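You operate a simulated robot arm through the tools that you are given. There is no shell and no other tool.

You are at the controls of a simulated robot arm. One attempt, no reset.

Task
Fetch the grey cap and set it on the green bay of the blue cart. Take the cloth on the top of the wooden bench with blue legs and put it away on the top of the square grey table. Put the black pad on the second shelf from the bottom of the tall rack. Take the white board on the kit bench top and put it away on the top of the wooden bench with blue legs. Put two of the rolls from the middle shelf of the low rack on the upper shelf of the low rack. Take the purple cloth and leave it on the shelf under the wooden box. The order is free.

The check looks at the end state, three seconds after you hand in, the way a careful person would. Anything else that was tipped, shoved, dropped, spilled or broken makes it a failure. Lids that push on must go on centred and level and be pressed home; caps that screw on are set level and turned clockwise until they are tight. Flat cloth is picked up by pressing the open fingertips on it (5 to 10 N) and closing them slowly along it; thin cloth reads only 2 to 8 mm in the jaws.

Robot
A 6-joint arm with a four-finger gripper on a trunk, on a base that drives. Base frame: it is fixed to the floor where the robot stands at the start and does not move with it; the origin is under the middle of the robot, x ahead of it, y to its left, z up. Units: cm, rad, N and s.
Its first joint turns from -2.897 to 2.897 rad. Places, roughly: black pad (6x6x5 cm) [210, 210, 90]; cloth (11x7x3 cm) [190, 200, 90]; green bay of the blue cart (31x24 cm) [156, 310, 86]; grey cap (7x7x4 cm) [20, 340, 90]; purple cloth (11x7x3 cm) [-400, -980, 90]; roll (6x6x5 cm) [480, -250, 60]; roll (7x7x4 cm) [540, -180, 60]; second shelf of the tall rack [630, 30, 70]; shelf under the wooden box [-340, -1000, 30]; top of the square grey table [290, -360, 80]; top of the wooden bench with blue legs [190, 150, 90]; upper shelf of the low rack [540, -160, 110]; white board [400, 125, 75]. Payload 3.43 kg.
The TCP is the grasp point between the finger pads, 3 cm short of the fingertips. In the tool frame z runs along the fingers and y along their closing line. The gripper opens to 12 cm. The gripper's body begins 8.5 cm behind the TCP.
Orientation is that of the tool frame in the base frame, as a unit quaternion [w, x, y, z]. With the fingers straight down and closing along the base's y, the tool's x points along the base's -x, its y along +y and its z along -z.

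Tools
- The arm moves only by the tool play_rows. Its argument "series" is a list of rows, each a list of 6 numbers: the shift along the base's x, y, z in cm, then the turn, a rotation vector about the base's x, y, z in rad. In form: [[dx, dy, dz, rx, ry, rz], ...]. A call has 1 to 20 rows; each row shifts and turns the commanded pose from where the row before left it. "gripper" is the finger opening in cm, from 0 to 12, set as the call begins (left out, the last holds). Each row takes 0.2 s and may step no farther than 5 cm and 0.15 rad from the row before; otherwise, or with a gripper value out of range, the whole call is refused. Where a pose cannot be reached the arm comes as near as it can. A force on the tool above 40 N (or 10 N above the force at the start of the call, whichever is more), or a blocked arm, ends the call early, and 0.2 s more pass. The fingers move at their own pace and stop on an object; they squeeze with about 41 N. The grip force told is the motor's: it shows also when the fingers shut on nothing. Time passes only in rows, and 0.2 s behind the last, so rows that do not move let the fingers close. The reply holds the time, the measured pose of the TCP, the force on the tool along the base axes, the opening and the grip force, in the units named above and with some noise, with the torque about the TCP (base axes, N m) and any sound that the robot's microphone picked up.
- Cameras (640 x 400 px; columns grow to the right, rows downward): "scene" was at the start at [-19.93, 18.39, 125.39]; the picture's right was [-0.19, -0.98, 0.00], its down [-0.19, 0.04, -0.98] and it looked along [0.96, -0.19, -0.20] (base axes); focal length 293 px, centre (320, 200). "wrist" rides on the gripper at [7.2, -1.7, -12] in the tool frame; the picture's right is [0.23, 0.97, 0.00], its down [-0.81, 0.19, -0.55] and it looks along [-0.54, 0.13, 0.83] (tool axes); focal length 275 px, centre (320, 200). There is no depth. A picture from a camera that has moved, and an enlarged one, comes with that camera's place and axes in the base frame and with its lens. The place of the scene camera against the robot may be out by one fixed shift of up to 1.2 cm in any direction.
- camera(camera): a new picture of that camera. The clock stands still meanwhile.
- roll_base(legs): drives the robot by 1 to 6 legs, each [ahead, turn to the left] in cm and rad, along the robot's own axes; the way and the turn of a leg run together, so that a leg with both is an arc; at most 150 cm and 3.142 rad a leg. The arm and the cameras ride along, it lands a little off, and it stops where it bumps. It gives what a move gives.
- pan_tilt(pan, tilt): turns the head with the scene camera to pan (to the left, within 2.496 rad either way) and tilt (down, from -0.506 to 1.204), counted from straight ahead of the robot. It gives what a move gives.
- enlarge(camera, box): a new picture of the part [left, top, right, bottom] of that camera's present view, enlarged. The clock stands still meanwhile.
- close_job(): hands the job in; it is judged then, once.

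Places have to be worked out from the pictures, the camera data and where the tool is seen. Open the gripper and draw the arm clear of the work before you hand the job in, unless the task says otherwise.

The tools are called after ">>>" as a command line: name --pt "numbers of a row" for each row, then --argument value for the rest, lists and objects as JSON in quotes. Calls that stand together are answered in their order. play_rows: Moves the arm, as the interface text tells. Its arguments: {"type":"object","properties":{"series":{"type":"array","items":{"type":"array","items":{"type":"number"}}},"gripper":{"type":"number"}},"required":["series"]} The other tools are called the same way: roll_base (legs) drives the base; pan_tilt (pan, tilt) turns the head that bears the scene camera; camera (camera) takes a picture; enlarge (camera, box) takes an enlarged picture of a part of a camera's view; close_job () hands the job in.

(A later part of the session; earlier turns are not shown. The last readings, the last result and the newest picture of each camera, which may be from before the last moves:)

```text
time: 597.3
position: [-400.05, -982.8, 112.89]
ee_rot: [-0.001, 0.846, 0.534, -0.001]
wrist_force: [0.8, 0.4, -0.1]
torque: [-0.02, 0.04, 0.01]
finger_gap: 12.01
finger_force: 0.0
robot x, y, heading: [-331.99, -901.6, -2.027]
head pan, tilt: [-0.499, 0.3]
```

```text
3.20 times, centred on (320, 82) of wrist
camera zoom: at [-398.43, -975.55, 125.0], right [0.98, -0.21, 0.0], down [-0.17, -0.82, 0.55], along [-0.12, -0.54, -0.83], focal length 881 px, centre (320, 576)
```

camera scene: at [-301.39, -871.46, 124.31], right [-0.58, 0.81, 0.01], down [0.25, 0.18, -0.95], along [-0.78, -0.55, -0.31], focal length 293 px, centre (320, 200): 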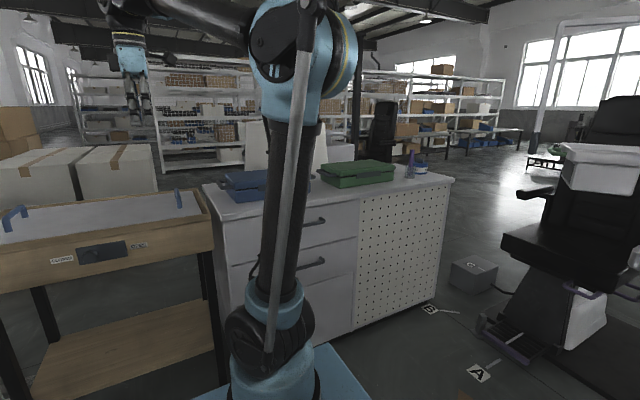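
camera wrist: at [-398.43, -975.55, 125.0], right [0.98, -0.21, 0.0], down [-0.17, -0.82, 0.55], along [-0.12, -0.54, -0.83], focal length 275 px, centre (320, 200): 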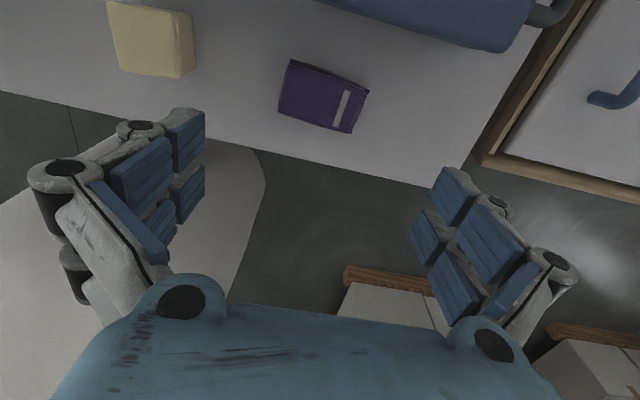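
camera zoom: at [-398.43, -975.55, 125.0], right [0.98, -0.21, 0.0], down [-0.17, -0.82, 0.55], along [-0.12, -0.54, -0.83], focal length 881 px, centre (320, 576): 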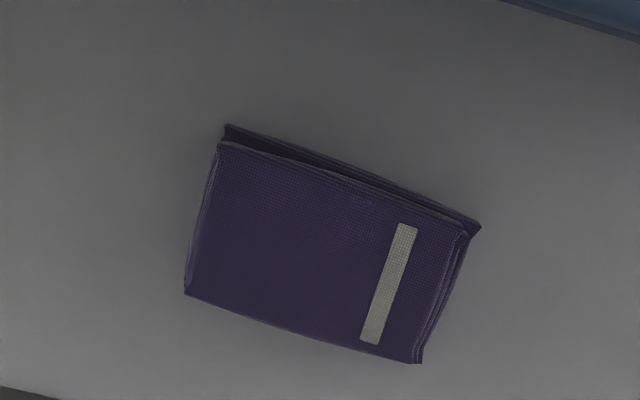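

Cloth: centre ≈(−400.3,−984.2), top z≈88.5, long side along the cabinet; ~7 cm clear to the case and to the rear edge. I turn the tool 90° so the fingers close across its 7 cm side.

>>> play_rows --pt "0 0 0 0 0 0.1385" --pt "0 0 0 0 0 0.1385" --pt "0 0 0 0 0 0.1385" --pt "0 0 0 0 0 0.1385" --pt "0 0 0 0 0 0.1385" --pt "0 0 0 0 0 0.1385" --pt "0 0 0 0 0 0.1385" --pt "0 0 0 0 0 0.1385" --pt "0 0 0 0 0 0.1385" --pt "0 0 0 0 0 0.1385" --pt "-0.3 -1.3 0 0 0 0.1385" --pt "0 0 0 0 0 0" --gripper 9.5

>>> camera --camera "wrist"

```text
time: 599.9
position: [-400.4, -984.05, 112.89]
ee_rot: [0.0, 0.241, 0.971, -0.001]
wrist_force: [0.5, 0.4, 0.9]
torque: [0.0, -0.03, 0.02]
finger_gap: 9.52
finger_force: 0.1
robot x, y, heading: [-332.23, -901.57, -2.017]
head pan, tilt: [-0.499, 0.3]
```

```text
taken
camera wrist: at [-407.37, -982.07, 125.02], right [0.25, 0.97, 0.0], down [0.81, -0.21, 0.55], along [0.53, -0.14, -0.83], focal length 275 px, centre (320, 200)
```

wrist: 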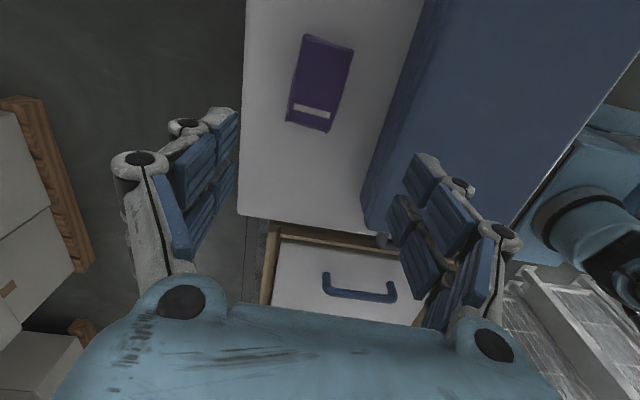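

Cloth centred within 0.4 cm; case back face ~2 cm clear of the front finger at 8.5 cm opening. I shift slightly and descend to z≈97 for a check.

>>> play_rows --pt "-0.3 -0.2 -3 0 0 0" --pt "-0.2 -0.1 -4 0 0 0" --pt "0 0 -5 0 0 0" --pt "0 0 -4 0 0 0" --pt "0 0 0 0 0 0" --gripper 8.5

>>> camera --camera "wrist"

```text
time: 601.1
position: [-400.97, -984.37, 96.77]
ee_rot: [-0.001, 0.241, 0.971, -0.001]
wrist_force: [0.0, 0.8, 0.2]
torque: [-0.01, 0.01, 0.01]
finger_gap: 8.5
finger_force: 0.0
robot x, y, heading: [-332.39, -901.45, -2.021]
head pan, tilt: [-0.499, 0.3]
```

```text
taken
camera wrist: at [-407.91, -982.35, 108.99], right [0.25, 0.97, 0.0], down [0.81, -0.21, 0.55], along [0.53, -0.14, -0.83], focal length 275 px, centre (320, 200)
```

wrist: 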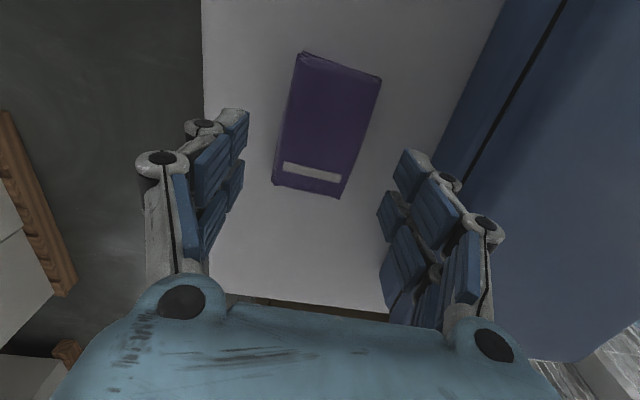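

Good alignment and ~2–3 cm clearance to the case. I descend to TCP ≈89.7 and close.

>>> play_rows --pt "0 0 -2.5 0 0 0" --pt "0 0 -2.5 0 0 0" --pt "0 0 -1.2 0 0 0" --pt "0 0 -0.8 0 0 0" --pt "0 0 0 0 0 0"

>>> camera --camera "wrist"

```text
time: 602.3
position: [-400.96, -984.24, 89.77]
ee_rot: [0.0, 0.242, 0.97, -0.002]
wrist_force: [0.5, -0.8, -0.1]
torque: [0.02, -0.01, -0.02]
finger_gap: 8.5
finger_force: 0.0
robot x, y, heading: [-331.95, -901.65, -2.027]
head pan, tilt: [-0.499, 0.3]
```

```text
taken
camera wrist: at [-407.88, -982.29, 101.95], right [0.25, 0.97, 0.0], down [0.81, -0.21, 0.55], along [0.53, -0.14, -0.83], focal length 275 px, centre (320, 200)
```

wrist: 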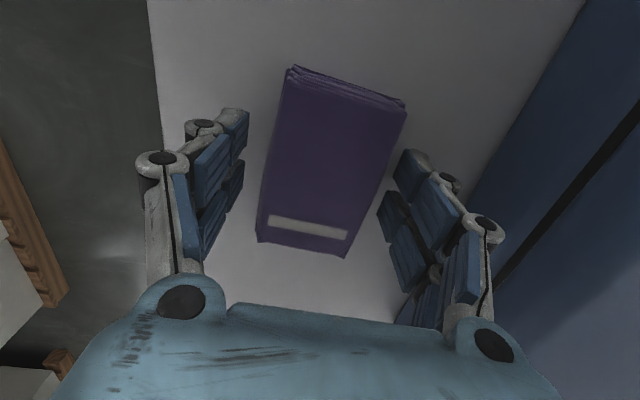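

Same picture as the earlier successful cloth grasp. I close slowly.

>>> play_rows --pt "0 0 0 0 0 0" --pt "0 0 0 0 0 0" --gripper 7.2

>>> play_rows --pt "0 0 0 0 0 0" --pt "0 0 0 0 0 0" --gripper 5.8

>>> play_rows --pt "0 0 0.7 0 0 0" --pt "0 0 1.5 0 0 0" --pt "0 0 2.5 0 0 0" --pt "0 0 0 0 0 0"

>>> camera --camera "wrist"

```text
time: 602.9
position: [-400.88, -984.3, 89.81]
ee_rot: [-0.001, 0.241, 0.97, -0.001]
wrist_force: [0.2, 0.8, 0.3]
torque: [-0.01, 0.02, -0.03]
finger_gap: 7.21
finger_force: 0.1
robot x, y, heading: [-331.92, -901.89, -2.016]
head pan, tilt: [-0.499, 0.3]
```

```text
time: 603.5
position: [-400.96, -984.25, 89.81]
ee_rot: [0.001, 0.242, 0.97, -0.001]
wrist_force: [0.5, -0.1, 3.8]
torque: [0.1, -0.04, -0.1]
finger_gap: 6.74
finger_force: 40.1
robot x, y, heading: [-332.14, -901.87, -2.02]
head pan, tilt: [-0.499, 0.3]
```

```text
time: 604.5
position: [-400.88, -984.27, 94.56]
ee_rot: [-0.001, 0.242, 0.97, -0.001]
wrist_force: [0.0, -0.4, -0.4]
torque: [-0.01, 0.0, -0.01]
finger_gap: 6.74
finger_force: 40.5
robot x, y, heading: [-331.92, -901.79, -2.023]
head pan, tilt: [-0.499, 0.3]
```

```text
taken
camera wrist: at [-407.83, -982.32, 106.65], right [0.25, 0.97, 0.0], down [0.81, -0.21, 0.55], along [0.53, -0.14, -0.83], focal length 275 px, centre (320, 200)
```

wrist: 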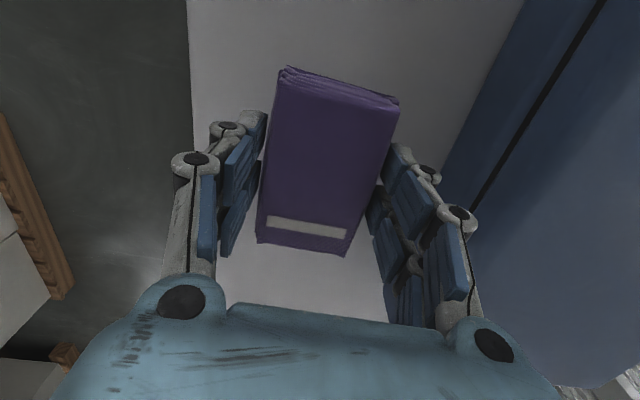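

Purple cloth lifted. I raise it clear, carry it over the wooden box's flat lid and turn it 90°, to set it down there briefly for a tilted re-grasp.

>>> play_rows --pt "0 0 4 0 0 0" --pt "0 0 4.5 0 0 0" --pt "0 0 4.5 0 0 0" --pt "0 0 4.5 0 0 0" --pt "4.7 -0.9 0 0 0 -0.1172" --pt "4.7 -0.9 0 0 0 -0.1172" --pt "4.8 -1 0 0 0 -0.1172" --pt "4.8 -1 0 0 0 -0.1172" --pt "4.8 -1 0 0 0 -0.1172" --pt "4.8 -1 0 0 0 -0.1172" --pt "4.8 -1 0 0 0 -0.1172" --pt "4.8 -1 0 0 0 -0.1172" --pt "4.8 -1 0 0 0 -0.1172" --pt "4.8 -1 0 0 0 -0.1172" --pt "4.8 -0.9 0 0 0 -0.1172" --pt "4.8 -0.9 0 0 0 -0.1172" --pt "4.8 -0.9 0 0 0 -0.1172" --pt "0 0 0 0 0 0"

>>> camera --camera "wrist"

>>> pan_tilt --pan 0.0 --tilt 0.4

>>> camera --camera "scene"

```text
time: 608.3
position: [-338.58, -996.74, 112.14]
ee_rot: [-0.002, 0.845, 0.535, 0.0]
wrist_force: [0.1, -0.2, -0.3]
torque: [0.01, -0.01, 0.01]
finger_gap: 6.71
finger_force: 41.3
robot x, y, heading: [-331.91, -901.7, -2.028]
head pan, tilt: [-0.499, 0.3]
```

```text
taken
camera wrist: at [-336.96, -989.61, 124.23], right [0.98, -0.21, 0.0], down [-0.17, -0.82, 0.55], along [-0.12, -0.54, -0.83], focal length 275 px, centre (320, 200)
```

wrist: 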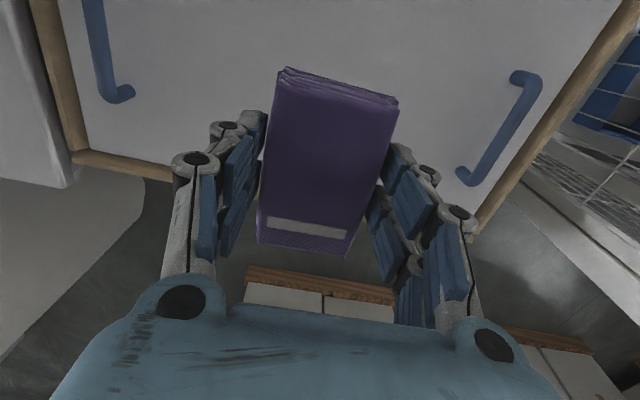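

```text
time: 609.2
position: [-338.64, -996.88, 112.18]
ee_rot: [-0.002, 0.845, 0.534, -0.001]
wrist_force: [-0.1, 0.3, 1.0]
torque: [0.0, 0.01, -0.01]
finger_gap: 6.68
finger_force: 40.9
robot x, y, heading: [-331.98, -901.68, -2.023]
head pan, tilt: [0.0, 0.4]
```

```text
taken
camera scene: at [-305.75, -890.69, 123.38], right [-0.9, 0.44, 0.0], down [0.18, 0.36, -0.92], along [-0.4, -0.82, -0.4], focal length 293 px, centre (320, 200)
```

scene: 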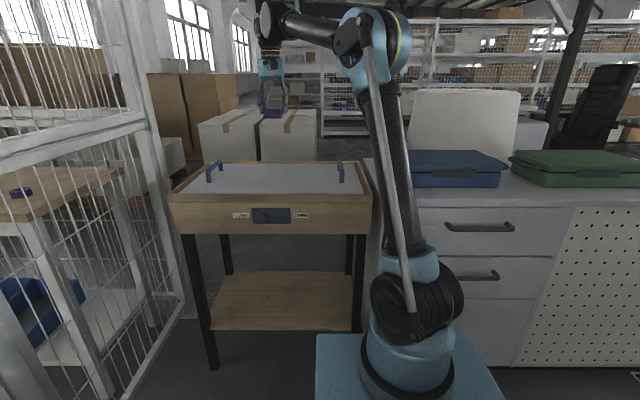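

Over the lid with handles well clear on both sides. I lower toward the lid.

>>> play_rows --pt "0 1.5 -4 0 0 0" --pt "0 1.5 -4 0 0 0" --pt "0 1.0 -4 0 0 0" --pt "0 0 -4 0 0 0" --pt "0 0 0 0 0 0"

>>> enlarge --camera "scene" --box '[160, 90, 400, 240]'

>>> camera --camera "wrist"

```text
time: 610.4
position: [-338.69, -992.91, 96.01]
ee_rot: [-0.002, 0.845, 0.535, 0.0]
wrist_force: [-0.6, -0.2, 0.0]
torque: [0.01, 0.02, 0.02]
finger_gap: 6.71
finger_force: 40.4
robot x, y, heading: [-331.92, -901.48, -2.019]
head pan, tilt: [0.0, 0.4]
```

```text
2.67 times, centred on (280, 165) of scene
camera zoom: at [-305.75, -890.68, 123.38], right [-0.9, 0.44, 0.0], down [0.17, 0.36, -0.92], along [-0.4, -0.82, -0.4], focal length 780 px, centre (427, 293)
```

zoom: 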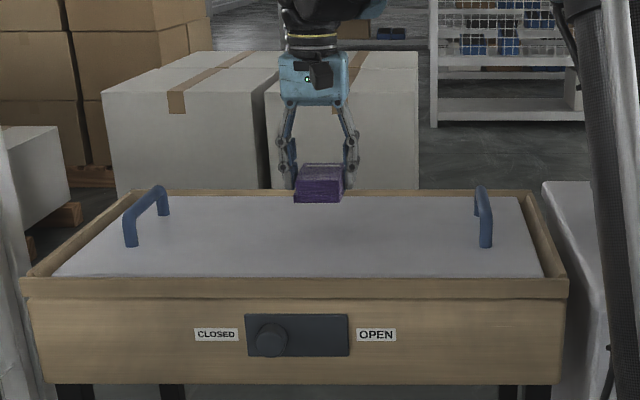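

```text
taken
camera wrist: at [-337.01, -985.6, 108.17], right [0.98, -0.21, 0.0], down [-0.17, -0.82, 0.55], along [-0.12, -0.54, -0.83], focal length 275 px, centre (320, 200)
```

wrist: 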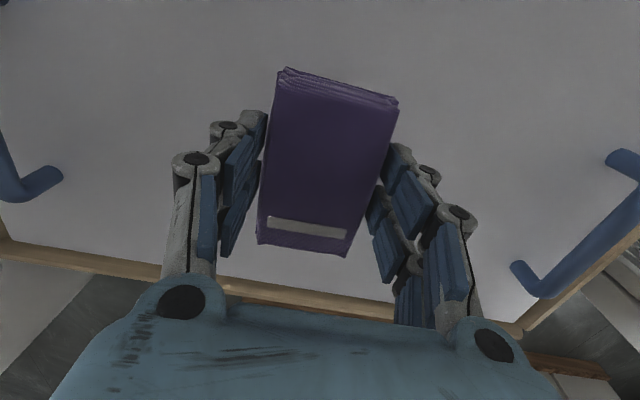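

The lid is a flat white panel inside the wooden rim. I lower in steps until the cloth touches it lightly.

>>> play_rows --pt "0 0 -2 0 0 0" --pt "0 0 -2 0 0 0" --pt "0 0 -1 0 0 0" --pt "0 0 0 0 0 0"

>>> play_rows --pt "0 0 -0.3 0 0 0" --pt "0 0 -0.3 0 0 0" --pt "0 0 0 0 0 0"

>>> enlarge --camera "scene" --box '[230, 110, 330, 175]'

```text
time: 611.4
position: [-338.5, -992.96, 91.09]
ee_rot: [-0.001, 0.845, 0.534, 0.0]
wrist_force: [-0.6, 0.2, -1.0]
torque: [-0.03, -0.01, 0.01]
finger_gap: 6.7
finger_force: 40.7
robot x, y, heading: [-332.03, -901.53, -2.021]
head pan, tilt: [0.0, 0.4]
```

```text
time: 612.2
position: [-338.6, -992.81, 90.42]
ee_rot: [-0.002, 0.845, 0.535, 0.0]
wrist_force: [0.0, 0.3, -0.6]
torque: [-0.01, -0.03, 0.0]
finger_gap: 6.71
finger_force: 40.8
robot x, y, heading: [-331.68, -901.3, -2.022]
head pan, tilt: [0.0, 0.4]
```

```text
6.15 times, centred on (280, 142) of scene
camera zoom: at [-305.75, -890.68, 123.38], right [-0.9, 0.44, 0.0], down [0.17, 0.36, -0.92], along [-0.4, -0.82, -0.4], focal length 1800 px, centre (566, 554)
```

zoom: 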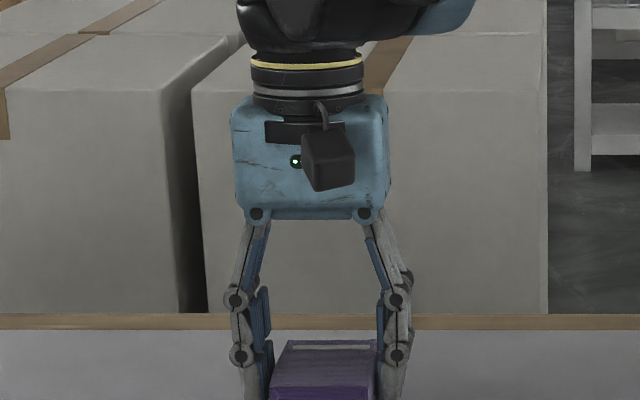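

Not touching yet; I continue downward in small steps.

>>> play_rows --pt "0 0 -0.3 0 0 0" --pt "0 0 -0.3 0 0 0" --pt "0 0 -0.3 0 0 0" --pt "0 0 0 0 0 0"

>>> play_rows --pt "0 0 -0.25 0 0 0" --pt "0 0 -0.25 0 0 0" --pt "0 0 0 0 0 0"

>>> play_rows --pt "0 0 -0.25 0 0 0" --pt "0 0 -0.25 0 0 0" --pt "0 0 0 0 0 0"

>>> enlarge --camera "scene" --box '[230, 130, 330, 195]'

```text
time: 613.2
position: [-338.69, -992.8, 89.49]
ee_rot: [-0.002, 0.845, 0.534, -0.001]
wrist_force: [0.3, 0.4, 0.3]
torque: [-0.01, -0.02, 0.02]
finger_gap: 6.73
finger_force: 41.5
robot x, y, heading: [-331.74, -901.74, -2.022]
head pan, tilt: [0.0, 0.4]
```

```text
time: 613.7
position: [-338.1, -991.9, 90.5]
ee_rot: [0.002, 0.845, 0.535, -0.006]
wrist_force: [-0.7, -2.7, -2.5]
torque: [0.26, -0.03, 0.03]
finger_gap: 6.72
finger_force: 41.3
robot x, y, heading: [-331.4, -901.6, -2.019]
head pan, tilt: [0.0, 0.4]
stopped in row 2: the force on the tool passed its limit at 47 N (the readings are from after the stop); the commanded pose is now the measured one
```

```text
time: 614.5
position: [-338.19, -991.89, 89.95]
ee_rot: [0.003, 0.846, 0.534, -0.006]
wrist_force: [0.3, -0.4, -1.4]
torque: [-0.01, -0.01, 0.0]
finger_gap: 6.68
finger_force: 40.8
robot x, y, heading: [-332.02, -901.98, -2.021]
head pan, tilt: [0.0, 0.4]
```

```text
6.15 times, centred on (280, 162) of scene
camera zoom: at [-305.75, -890.69, 123.38], right [-0.9, 0.44, 0.0], down [0.17, 0.36, -0.92], along [-0.4, -0.82, -0.4], focal length 1800 px, centre (566, 431)
```

zoom: 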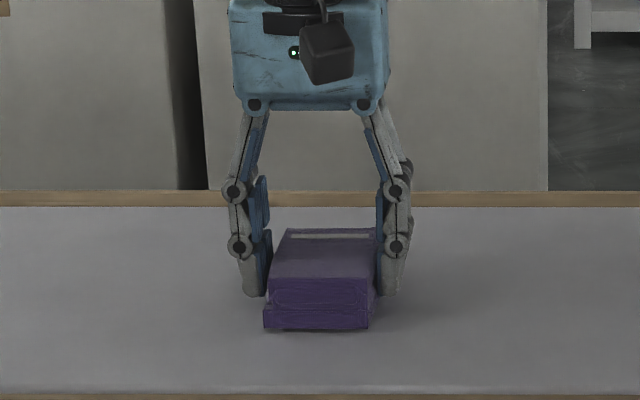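

Contact was at TCP ≈89.2 (lid ≈85). I come back down to ≈89.4, fix the small tilt and release.

>>> play_rows --pt "0 0 -0.25 0.0115 -0.007 0" --pt "0 0 -0.25 0 0 0" --pt "0 0 0 0 0 0"

>>> play_rows --pt "0 0 0 0 0 0" --pt "0 0 0 0 0 0" --pt "0 0 0 0 0 0" --gripper 9.5

>>> camera --camera "wrist"

>>> enlarge --camera "scene" --box '[230, 130, 330, 195]'

```text
time: 615.3
position: [-338.31, -991.92, 89.53]
ee_rot: [0.0, 0.845, 0.534, 0.0]
wrist_force: [0.6, -8.5, 27.4]
torque: [-0.25, 0.13, 0.03]
finger_gap: 6.69
finger_force: 41.2
robot x, y, heading: [-331.74, -901.37, -2.021]
head pan, tilt: [0.0, 0.4]
```

```text
time: 616.1
position: [-338.19, -991.75, 89.31]
ee_rot: [-0.001, 0.846, 0.534, 0.0]
wrist_force: [-0.7, -0.6, 0.0]
torque: [0.0, 0.0, -0.03]
finger_gap: 9.5
finger_force: 0.1
robot x, y, heading: [-331.99, -901.86, -2.021]
head pan, tilt: [0.0, 0.4]
```

```text
taken
camera wrist: at [-336.58, -984.64, 101.52], right [0.98, -0.21, 0.0], down [-0.17, -0.82, 0.55], along [-0.12, -0.54, -0.83], focal length 275 px, centre (320, 200)
```

wrist: 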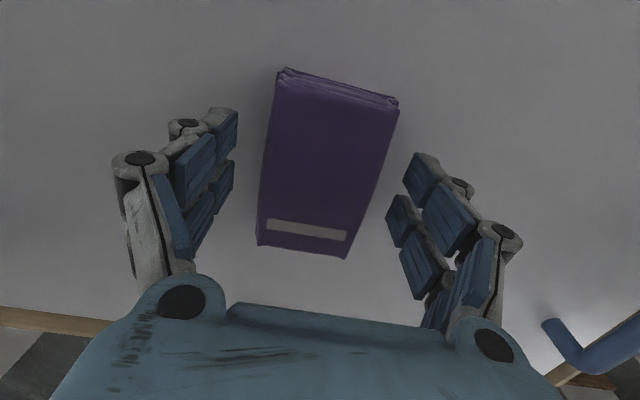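

```text
6.15 times, centred on (280, 162) of scene
camera zoom: at [-305.75, -890.68, 123.38], right [-0.9, 0.44, 0.0], down [0.17, 0.36, -0.92], along [-0.4, -0.82, -0.4], focal length 1800 px, centre (566, 431)
```

zoom: 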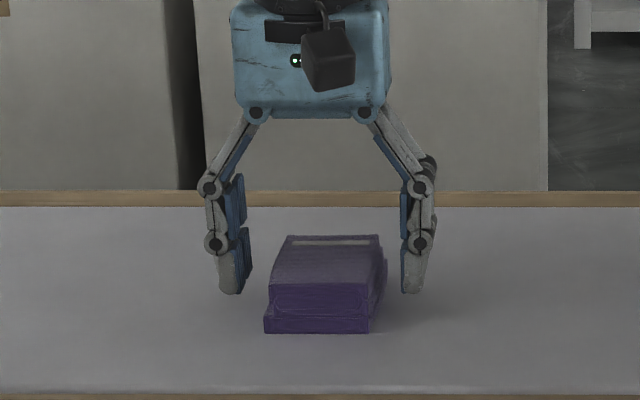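

The cloth stands on the lid, long side toward me. Now I rise a little, tilt the tool forward 40° and come back down astride it for the re-grasp.

>>> play_rows --pt "0 0 3 0 0 0" --pt "0 0 4 0 0 0" --pt "0 0 1 -0.1266 0.0597 0" --pt "0 0 1 -0.1266 0.0597 0" --pt "0 0 0 -0.1266 0.0597 0" --pt "0 0 0 -0.1266 0.0597 0" --pt "0 0 0 -0.1266 0.0597 0" --pt "0 0 0 0 0 0"

>>> camera --camera "wrist"

>>> enlarge --camera "scene" --box '[200, 100, 360, 200]'

```text
time: 617.9
position: [-338.2, -991.86, 98.34]
ee_rot: [0.183, 0.794, 0.502, -0.289]
wrist_force: [0.5, 0.0, 0.3]
torque: [-0.01, 0.01, 0.02]
finger_gap: 9.49
finger_force: 0.0
robot x, y, heading: [-332.06, -901.4, -2.019]
head pan, tilt: [0.0, 0.4]
```

```text
taken
camera wrist: at [-333.94, -979.14, 103.11], right [0.95, -0.26, -0.15], down [0.06, -0.32, 0.95], along [-0.29, -0.91, -0.29], focal length 275 px, centre (320, 200)
```

wrist: 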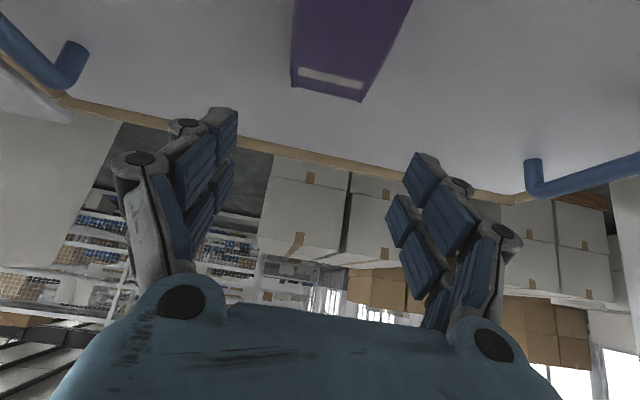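

```text
4.00 times, centred on (280, 150) of scene
camera zoom: at [-305.75, -890.68, 123.38], right [-0.9, 0.44, 0.0], down [0.17, 0.36, -0.92], along [-0.4, -0.82, -0.4], focal length 1170 px, centre (480, 400)
```

zoom: 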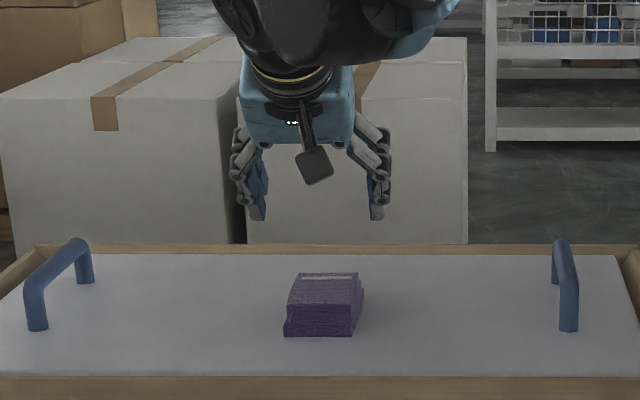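

Tilt is exactly in the plane I want and the cloth is laterally centred. I descend astride it to TCP z≈89.

>>> play_rows --pt "0.2 0.45 -3 0 0 0" --pt "0.2 0.4 -3 0 0 0" --pt "0 0 -2 0 0 0" --pt "0 0 -1.2 0 0 0" --pt "0 0 0 0 0 0"

>>> camera --camera "wrist"

>>> enlarge --camera "scene" --box '[200, 110, 360, 210]'

```text
time: 619.1
position: [-337.81, -990.89, 89.13]
ee_rot: [0.182, 0.795, 0.502, -0.289]
wrist_force: [0.1, 0.0, -0.3]
torque: [-0.02, -0.01, 0.0]
finger_gap: 9.48
finger_force: 0.1
robot x, y, heading: [-332.04, -901.72, -2.023]
head pan, tilt: [0.0, 0.4]
```

```text
taken
camera wrist: at [-333.59, -978.27, 93.83], right [0.95, -0.26, -0.15], down [0.06, -0.32, 0.94], along [-0.29, -0.91, -0.29], focal length 275 px, centre (320, 200)
```

wrist: 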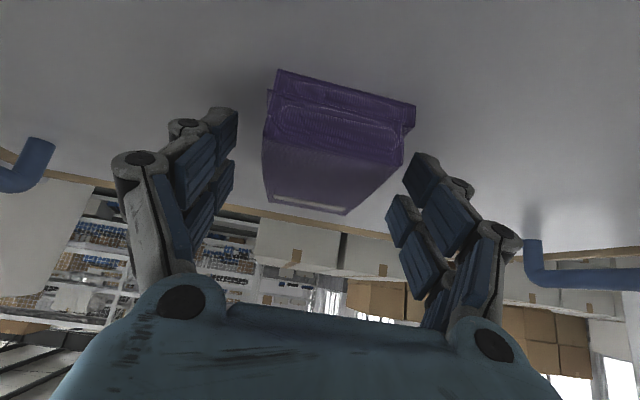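

```text
4.00 times, centred on (280, 160) of scene
camera zoom: at [-305.75, -890.68, 123.38], right [-0.9, 0.44, 0.0], down [0.17, 0.36, -0.92], along [-0.4, -0.82, -0.4], focal length 1170 px, centre (480, 360)
```

zoom: 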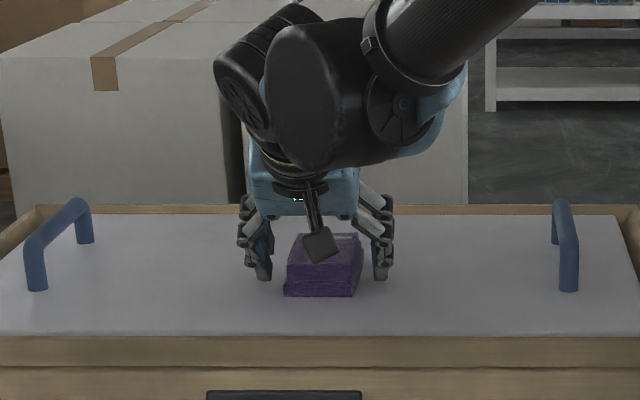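

Fingers straddle the cloth. I close on it with the tilted tool.

>>> play_rows --pt "0 0 0 0 0 0" --pt "0 0 0 0 0 0" --gripper 7.3

>>> play_rows --pt "0 0 0 0 0 0" --pt "0 0 0 0 0 0" --gripper 5.8

>>> play_rows --pt "0 0 0.7 0 0 0" --pt "0 0 1.5 0 0 0" --pt "0 0 2 0 0 0" --pt "0 0 0 0 0 0"

>>> camera --camera "wrist"

>>> enlarge --camera "scene" --box '[200, 110, 360, 210]'

```text
time: 619.7
position: [-337.87, -990.99, 89.17]
ee_rot: [0.183, 0.794, 0.502, -0.289]
wrist_force: [-2.2, 0.3, 2.3]
torque: [0.05, 0.07, -0.02]
finger_gap: 7.37
finger_force: 0.1
robot x, y, heading: [-332.06, -901.88, -2.021]
head pan, tilt: [0.0, 0.4]
```

```text
time: 620.3
position: [-337.92, -991.06, 89.25]
ee_rot: [0.184, 0.794, 0.502, -0.289]
wrist_force: [-3.3, 3.6, 21.1]
torque: [0.07, 0.34, 0.0]
finger_gap: 6.74
finger_force: 40.7
robot x, y, heading: [-331.86, -901.59, -2.022]
head pan, tilt: [0.0, 0.4]
```

```text
time: 621.3
position: [-337.91, -990.99, 93.56]
ee_rot: [0.183, 0.794, 0.503, -0.289]
wrist_force: [0.6, 0.0, -0.3]
torque: [0.02, 0.03, 0.01]
finger_gap: 6.71
finger_force: 42.0
robot x, y, heading: [-331.98, -901.72, -2.015]
head pan, tilt: [0.0, 0.4]
```

```text
taken
camera wrist: at [-333.59, -978.33, 98.04], right [0.95, -0.26, -0.15], down [0.06, -0.32, 0.94], along [-0.29, -0.91, -0.29], focal length 275 px, centre (320, 200)
```

wrist: 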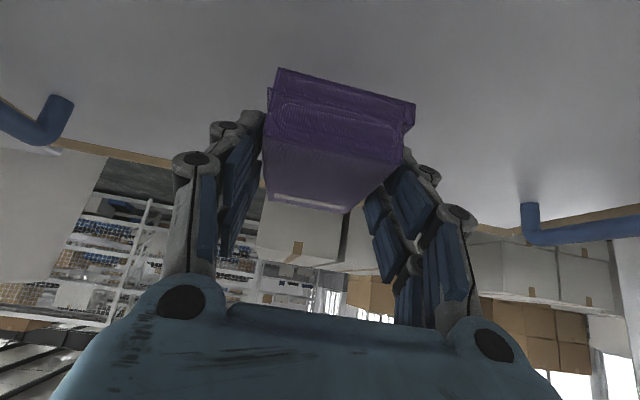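

```text
4.00 times, centred on (280, 160) of scene
camera zoom: at [-305.75, -890.68, 123.38], right [-0.9, 0.44, 0.0], down [0.17, 0.36, -0.92], along [-0.4, -0.82, -0.4], focal length 1170 px, centre (480, 360)
```

zoom: 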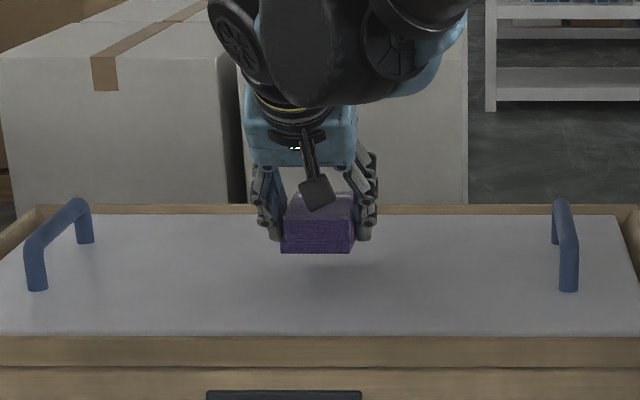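

The cloth hangs level from the tilted tool. I raise it, back the base up 45 cm so the arm has room to go low in front of the box.

>>> play_rows --pt "0 0 4 0 0 0" --pt "0 0 4.5 0 0 0" --pt "0 0 4.5 0 0 0" --pt "0 0 0 0 0 0"

>>> roll_base --legs '[[-45, 0]]'

>>> play_rows --pt "0 0 0 0 0 0" --pt "0 0 0 0 0 0"

>>> camera --camera "scene"

>>> camera --camera "wrist"

```text
time: 622.3
position: [-338.03, -991.16, 106.41]
ee_rot: [0.183, 0.794, 0.502, -0.288]
wrist_force: [-1.1, -0.1, 0.5]
torque: [-0.01, 0.01, 0.03]
finger_gap: 6.72
finger_force: 40.4
robot x, y, heading: [-331.75, -901.62, -2.019]
head pan, tilt: [0.0, 0.4]
```

```text
time: 625.0
position: [-318.51, -950.78, 106.55]
ee_rot: [0.184, 0.794, 0.502, -0.289]
wrist_force: [0.0, -0.5, 0.0]
torque: [0.02, 0.03, -0.04]
finger_gap: 6.75
finger_force: 41.4
robot x, y, heading: [-311.96, -861.36, -2.024]
head pan, tilt: [0.0, 0.4]
```

```text
time: 625.6
position: [-318.04, -949.52, 107.44]
ee_rot: [0.187, 0.793, 0.5, -0.294]
wrist_force: [-0.9, -0.3, -1.0]
torque: [-0.01, -0.02, 0.0]
finger_gap: 6.71
finger_force: 41.2
robot x, y, heading: [-312.34, -861.33, -2.024]
head pan, tilt: [0.0, 0.4]
```

```text
taken
camera scene: at [-286.05, -850.25, 123.38], right [-0.9, 0.44, 0.0], down [0.18, 0.36, -0.92], along [-0.4, -0.82, -0.4], focal length 293 px, centre (320, 200)
```

scene: 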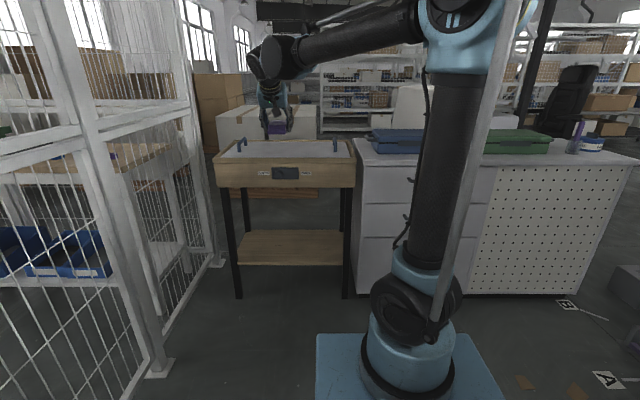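

```text
taken
camera wrist: at [-313.69, -936.66, 111.99], right [0.95, -0.26, -0.15], down [0.06, -0.31, 0.95], along [-0.29, -0.91, -0.28], focal length 275 px, centre (320, 200)
```

wrist: 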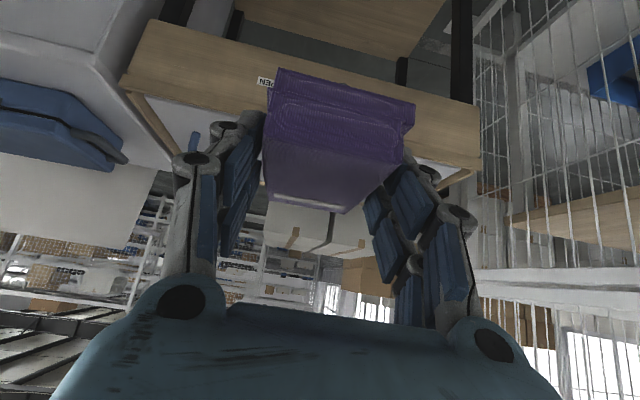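

TCP now ~30 cm in front of the box. I restore the exact grasp tilt, move to 18 cm before the box front, and lower toward shelf height in stages.

>>> play_rows --pt "-1.6 -3.4 0 0.0062 -0.0029 0" --pt "-1.6 -3.5 0 0.0062 -0.0029 0" --pt "-1.7 -3.5 0 0 0 0" --pt "0 0 -4.7 0 0 0" --pt "0 0 -4.7 0 0 0" --pt "0 0 -4.7 0 0 0" --pt "0 0 -4.7 0 0 0" --pt "0 0 -4.7 0 0 0" --pt "0 0 -4.7 0 0 0" --pt "0 0 -4.7 0 0 0" --pt "0 0 -4.7 0 0 0" --pt "0 0 0 0 0 0"

>>> camera --camera "wrist"

>>> camera --camera "scene"

```text
time: 628.2
position: [-322.93, -959.79, 69.88]
ee_rot: [0.182, 0.795, 0.502, -0.289]
wrist_force: [0.0, -0.3, 0.3]
torque: [0.03, 0.02, -0.02]
finger_gap: 6.69
finger_force: 41.5
robot x, y, heading: [-312.0, -861.27, -2.023]
head pan, tilt: [0.0, 0.4]
```

```text
taken
camera wrist: at [-318.57, -947.05, 74.62], right [0.95, -0.26, -0.15], down [0.06, -0.32, 0.94], along [-0.29, -0.91, -0.29], focal length 275 px, centre (320, 200)
```

wrist: 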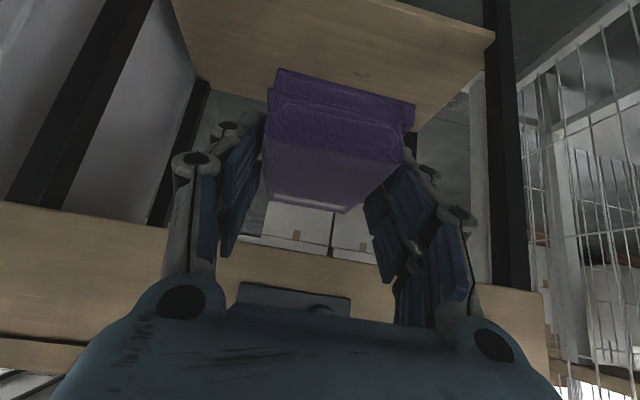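

```text
taken
camera scene: at [-286.05, -850.25, 123.38], right [-0.9, 0.44, 0.0], down [0.18, 0.36, -0.92], along [-0.4, -0.82, -0.4], focal length 293 px, centre (320, 200)
```

scene: 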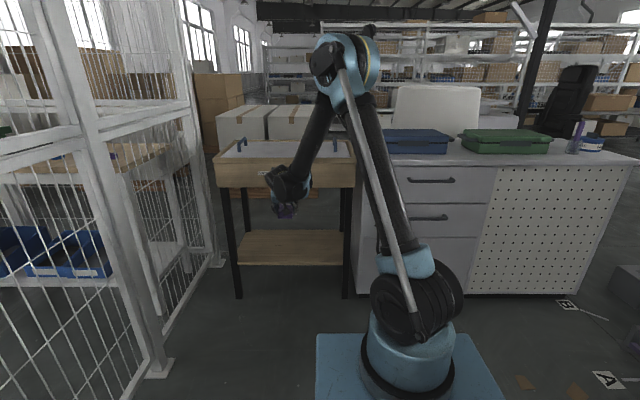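

Aligned with the opening; shelf below is empty. I lower further to just above shelf height.

>>> play_rows --pt "0 0 -4.7 0 0 0" --pt "0 0 -4.7 0 0 0" --pt "0 0 -4.7 0 0 0" --pt "0 0 -4.7 0 0 0" --pt "0 0 -4.7 0 0 0" --pt "0 0 -4.7 0 0 0" --pt "0 0 -3.5 0 0 0" --pt "0 0 0 0 0 0"

>>> camera --camera "wrist"

>>> enlarge --camera "scene" --box '[200, 130, 400, 310]'

```text
time: 630.0
position: [-322.43, -962.75, 39.53]
ee_rot: [0.181, 0.795, 0.502, -0.288]
wrist_force: [-0.7, 0.0, -1.3]
torque: [0.0, -0.01, 0.0]
finger_gap: 6.71
finger_force: 41.0
out of reach, approached as far as the arm can: row 6, 7
robot x, y, heading: [-312.23, -861.05, -2.026]
head pan, tilt: [0.0, 0.4]
```

```text
taken
camera wrist: at [-318.21, -950.1, 44.39], right [0.95, -0.26, -0.15], down [0.06, -0.33, 0.94], along [-0.29, -0.91, -0.3], focal length 275 px, centre (320, 200)
```

wrist: 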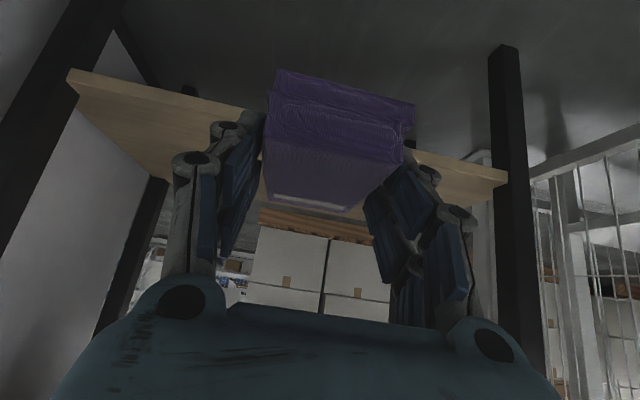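

```text
2.22 times, centred on (300, 220) of scene
camera zoom: at [-286.05, -850.25, 123.38], right [-0.9, 0.44, 0.0], down [0.18, 0.36, -0.92], along [-0.4, -0.82, -0.4], focal length 650 px, centre (364, 156)
```

zoom: 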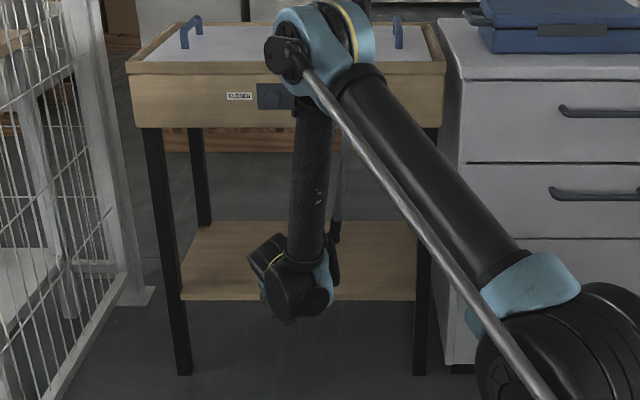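

The arm is at its near limit here, elbow clear of the box. Shelf edge measures z≈24–27; I now slide in under the box at z≈36.

>>> play_rows --pt "-1.8 -3.6 -0.6 0 0 0" --pt "-1.8 -3.6 -0.6 0 0 0" --pt "-1.8 -3.6 -0.6 0 0 0" --pt "-1.8 -3.6 -0.6 0 0 0" --pt "0 0 0 0 0 0"

>>> camera --camera "wrist"

>>> enlarge --camera "scene" --box '[200, 130, 400, 310]'

```text
time: 631.2
position: [-329.6, -977.28, 37.17]
ee_rot: [0.183, 0.795, 0.503, -0.287]
wrist_force: [-0.2, 0.2, -0.6]
torque: [-0.01, 0.0, -0.01]
finger_gap: 6.72
finger_force: 40.5
robot x, y, heading: [-312.17, -861.11, -2.026]
head pan, tilt: [0.0, 0.4]
```

```text
taken
camera wrist: at [-325.33, -964.65, 41.88], right [0.95, -0.26, -0.15], down [0.06, -0.32, 0.94], along [-0.29, -0.91, -0.29], focal length 275 px, centre (320, 200)
```

wrist: 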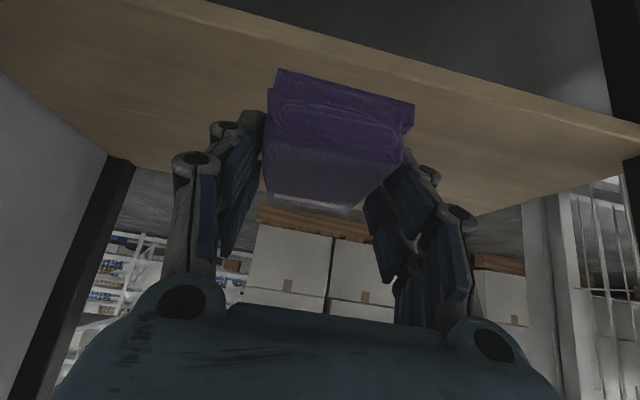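

```text
2.22 times, centred on (300, 220) of scene
camera zoom: at [-286.05, -850.26, 123.38], right [-0.9, 0.44, 0.0], down [0.18, 0.36, -0.92], along [-0.4, -0.82, -0.4], focal length 650 px, centre (364, 156)
```

zoom: 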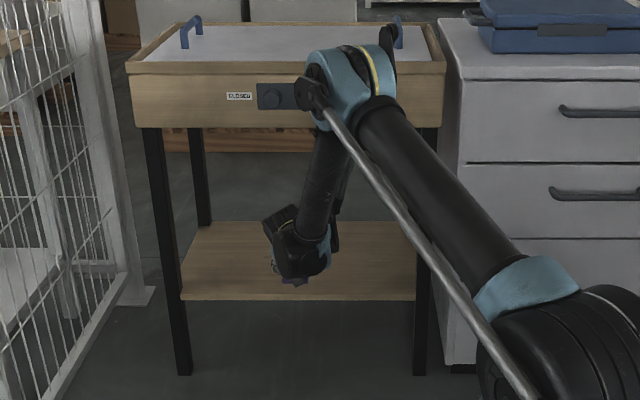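

Sliding in cleanly with elbow ~27 cm from the box front. I continue 15 cm deeper.

>>> play_rows --pt "-1.5 -3.4 -0.4 0 0 0" --pt "-1.5 -3.4 -0.4 0 0 0" --pt "-1.5 -3.4 -0.4 0 0 0" --pt "-1.5 -3.4 -0.4 0 0 0" --pt "0 0 0 0 0 0"

>>> camera --camera "wrist"

>>> enlarge --camera "scene" --box '[200, 130, 400, 310]'

```text
time: 632.4
position: [-335.44, -988.43, 38.12]
ee_rot: [0.183, 0.795, 0.503, -0.287]
wrist_force: [-0.2, -0.3, -0.6]
torque: [0.01, -0.01, 0.02]
finger_gap: 6.71
finger_force: 41.1
out of reach, approached as far as the arm can: row 3, 4
robot x, y, heading: [-312.12, -861.28, -2.025]
head pan, tilt: [0.0, 0.4]
```

```text
taken
camera wrist: at [-331.22, -975.7, 42.78], right [0.95, -0.26, -0.15], down [0.06, -0.32, 0.94], along [-0.29, -0.91, -0.29], focal length 275 px, centre (320, 200)
```

wrist: 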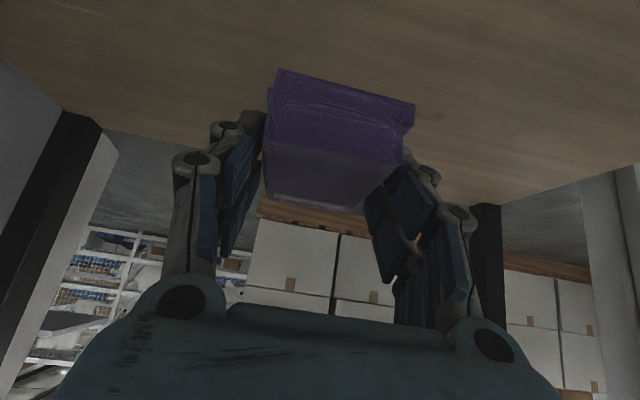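

```text
2.22 times, centred on (300, 220) of scene
camera zoom: at [-286.06, -850.26, 123.38], right [-0.9, 0.44, 0.0], down [0.18, 0.36, -0.92], along [-0.4, -0.82, -0.4], focal length 650 px, centre (364, 156)
```

zoom: 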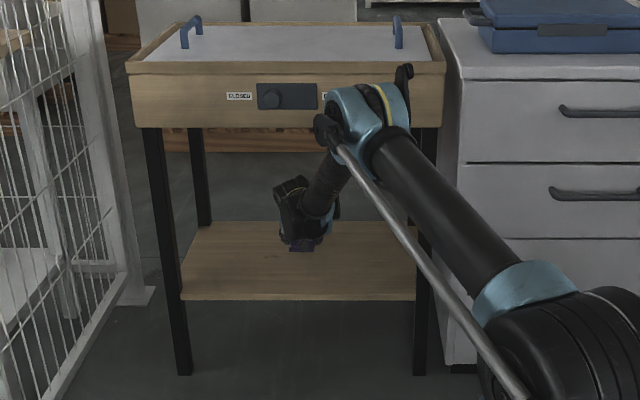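

Now inside the shelf opening (s≈−1037). The last rows hit the arm's limit, so I test whether it can lower here.

>>> play_rows --pt "0 0 -1 0 0 0" --pt "0 0 0 0 0 0"

>>> play_rows --pt "1.7 3.6 0 0 0 0" --pt "1.7 3.6 0 0 0 0" --pt "0 0 -1 0 0 0" --pt "0 0 0 0 0 0"

```text
time: 633.0
position: [-335.53, -988.04, 37.48]
ee_rot: [0.182, 0.795, 0.502, -0.288]
wrist_force: [0.2, 0.5, -0.4]
torque: [-0.01, -0.02, 0.01]
finger_gap: 6.7
finger_force: 40.6
out of reach, approached as far as the arm can: row 1
robot x, y, heading: [-312.23, -861.21, -2.028]
head pan, tilt: [0.0, 0.4]
```

```text
time: 634.0
position: [-332.09, -980.65, 36.5]
ee_rot: [0.182, 0.795, 0.502, -0.288]
wrist_force: [0.2, -0.3, 0.5]
torque: [0.03, -0.03, 0.01]
finger_gap: 6.7
finger_force: 40.9
robot x, y, heading: [-312.45, -861.04, -2.027]
head pan, tilt: [0.0, 0.4]
```

The limit is only on the far side; from a slightly nearer stance it works. I drive the base forward 10 cm with the arm held, which brings the cloth to s≈−1038.

>>> roll_base --legs '[[10, 0]]'

>>> play_rows --pt "0 0 0 0 0 0" --pt "0 0 0 0 0 0"

>>> camera --camera "wrist"

>>> camera --camera "scene"

```text
time: 635.2
position: [-336.51, -989.72, 36.6]
ee_rot: [0.182, 0.795, 0.501, -0.289]
wrist_force: [0.5, -0.4, 0.3]
torque: [0.02, -0.02, 0.01]
finger_gap: 6.7
finger_force: 40.8
robot x, y, heading: [-316.77, -870.08, -2.023]
head pan, tilt: [0.0, 0.4]
```

```text
time: 635.8
position: [-336.19, -989.42, 37.94]
ee_rot: [0.185, 0.793, 0.5, -0.294]
wrist_force: [-0.2, 0.1, 0.1]
torque: [0.03, -0.01, -0.04]
finger_gap: 6.69
finger_force: 40.7
robot x, y, heading: [-316.67, -870.17, -2.03]
head pan, tilt: [0.0, 0.4]
```

```text
taken
camera wrist: at [-332.01, -976.57, 42.48], right [0.95, -0.26, -0.15], down [0.06, -0.31, 0.95], along [-0.29, -0.91, -0.28], focal length 275 px, centre (320, 200)
```

wrist: 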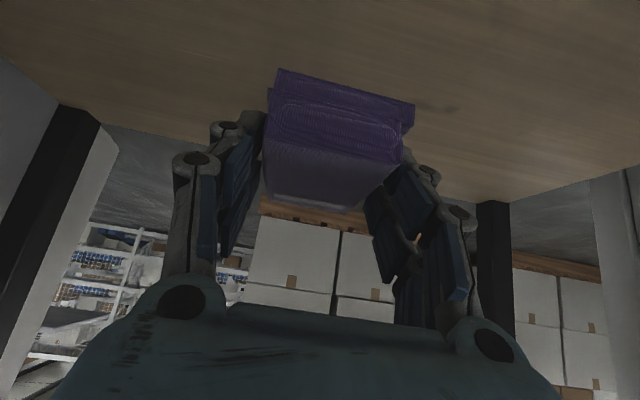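

```text
taken
camera scene: at [-290.5, -859.34, 123.38], right [-0.9, 0.44, 0.0], down [0.18, 0.36, -0.92], along [-0.4, -0.82, -0.4], focal length 293 px, centre (320, 200)
```

scene: 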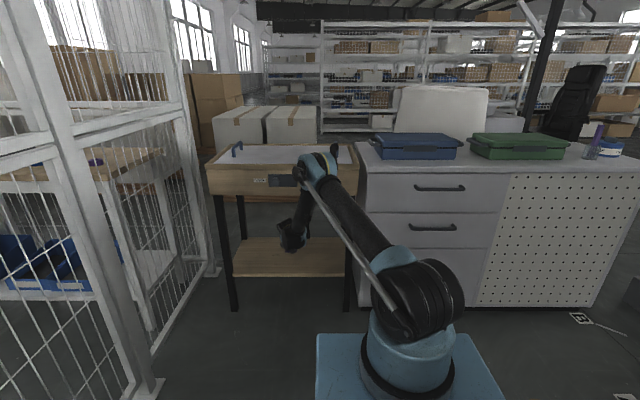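

Cloth is over the shelf centre. I trim the tilt and lower step by step.

>>> play_rows --pt "0 0 -1 0.0097 -0.0046 0" --pt "0 0 -1 0 0 0" --pt "0 0 -1 0 0 0" --pt "0 0 0 0 0 0"

>>> camera --camera "wrist"

```text
time: 636.8
position: [-336.27, -989.38, 34.88]
ee_rot: [0.183, 0.795, 0.502, -0.289]
wrist_force: [1.0, 0.0, -1.5]
torque: [0.01, -0.03, 0.0]
finger_gap: 6.71
finger_force: 40.9
robot x, y, heading: [-316.88, -869.84, -2.025]
head pan, tilt: [0.0, 0.4]
```

```text
taken
camera wrist: at [-332.04, -976.65, 39.6], right [0.95, -0.26, -0.15], down [0.06, -0.32, 0.94], along [-0.29, -0.91, -0.29], focal length 275 px, centre (320, 200)
```

wrist: 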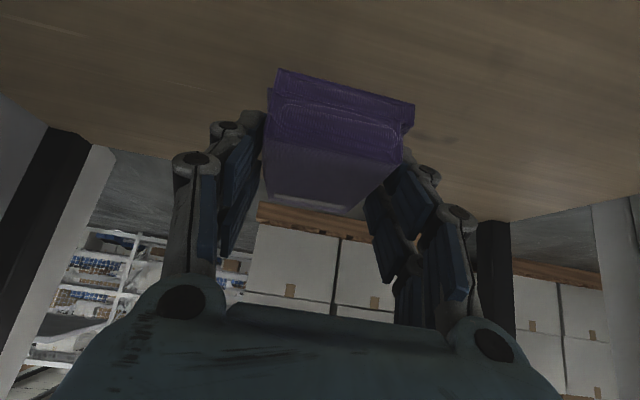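

Reaching fine now. Continuing down in smaller steps.

>>> play_rows --pt "0 0 -0.5 0 0 0" --pt "0 0 -0.5 0 0 0" --pt "0 0 -0.5 0 0 0" --pt "0 0 0 0 0 0"

>>> play_rows --pt "0 0 -0.4 0 0 0" --pt "0 0 -0.4 0 0 0" --pt "0 0 0 0 0 0"

>>> play_rows --pt "0 0 -0.3 0 0 0" --pt "0 0 -0.3 0 0 0" --pt "0 0 0 0 0 0"

>>> camera --camera "wrist"

```text
time: 637.8
position: [-336.27, -989.28, 33.37]
ee_rot: [0.182, 0.795, 0.502, -0.29]
wrist_force: [-0.4, -0.2, -0.7]
torque: [-0.01, 0.01, -0.04]
finger_gap: 6.73
finger_force: 41.2
robot x, y, heading: [-316.41, -870.18, -2.023]
head pan, tilt: [0.0, 0.4]
```

```text
time: 638.6
position: [-336.42, -989.34, 32.62]
ee_rot: [0.183, 0.795, 0.501, -0.289]
wrist_force: [-1.1, -0.2, -0.8]
torque: [0.0, 0.01, 0.02]
finger_gap: 6.72
finger_force: 40.7
robot x, y, heading: [-316.73, -869.96, -2.029]
head pan, tilt: [0.0, 0.4]
```

```text
time: 639.4
position: [-336.27, -989.29, 32.05]
ee_rot: [0.182, 0.795, 0.501, -0.289]
wrist_force: [0.3, -0.5, 0.3]
torque: [0.01, -0.02, 0.02]
finger_gap: 6.73
finger_force: 40.8
robot x, y, heading: [-316.74, -870.21, -2.024]
head pan, tilt: [0.0, 0.4]
```

```text
taken
camera wrist: at [-332.05, -976.6, 36.7], right [0.95, -0.26, -0.15], down [0.06, -0.32, 0.94], along [-0.29, -0.91, -0.29], focal length 275 px, centre (320, 200)
```

wrist: 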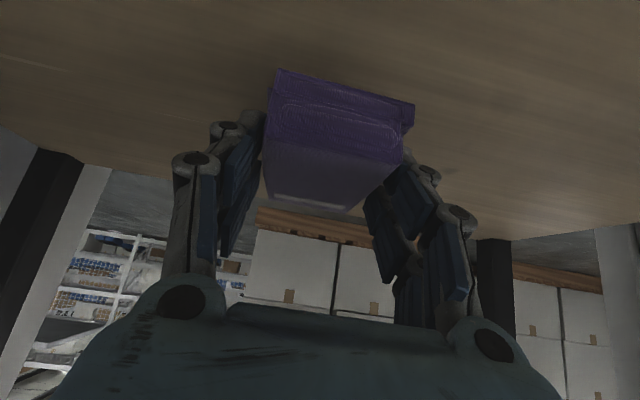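

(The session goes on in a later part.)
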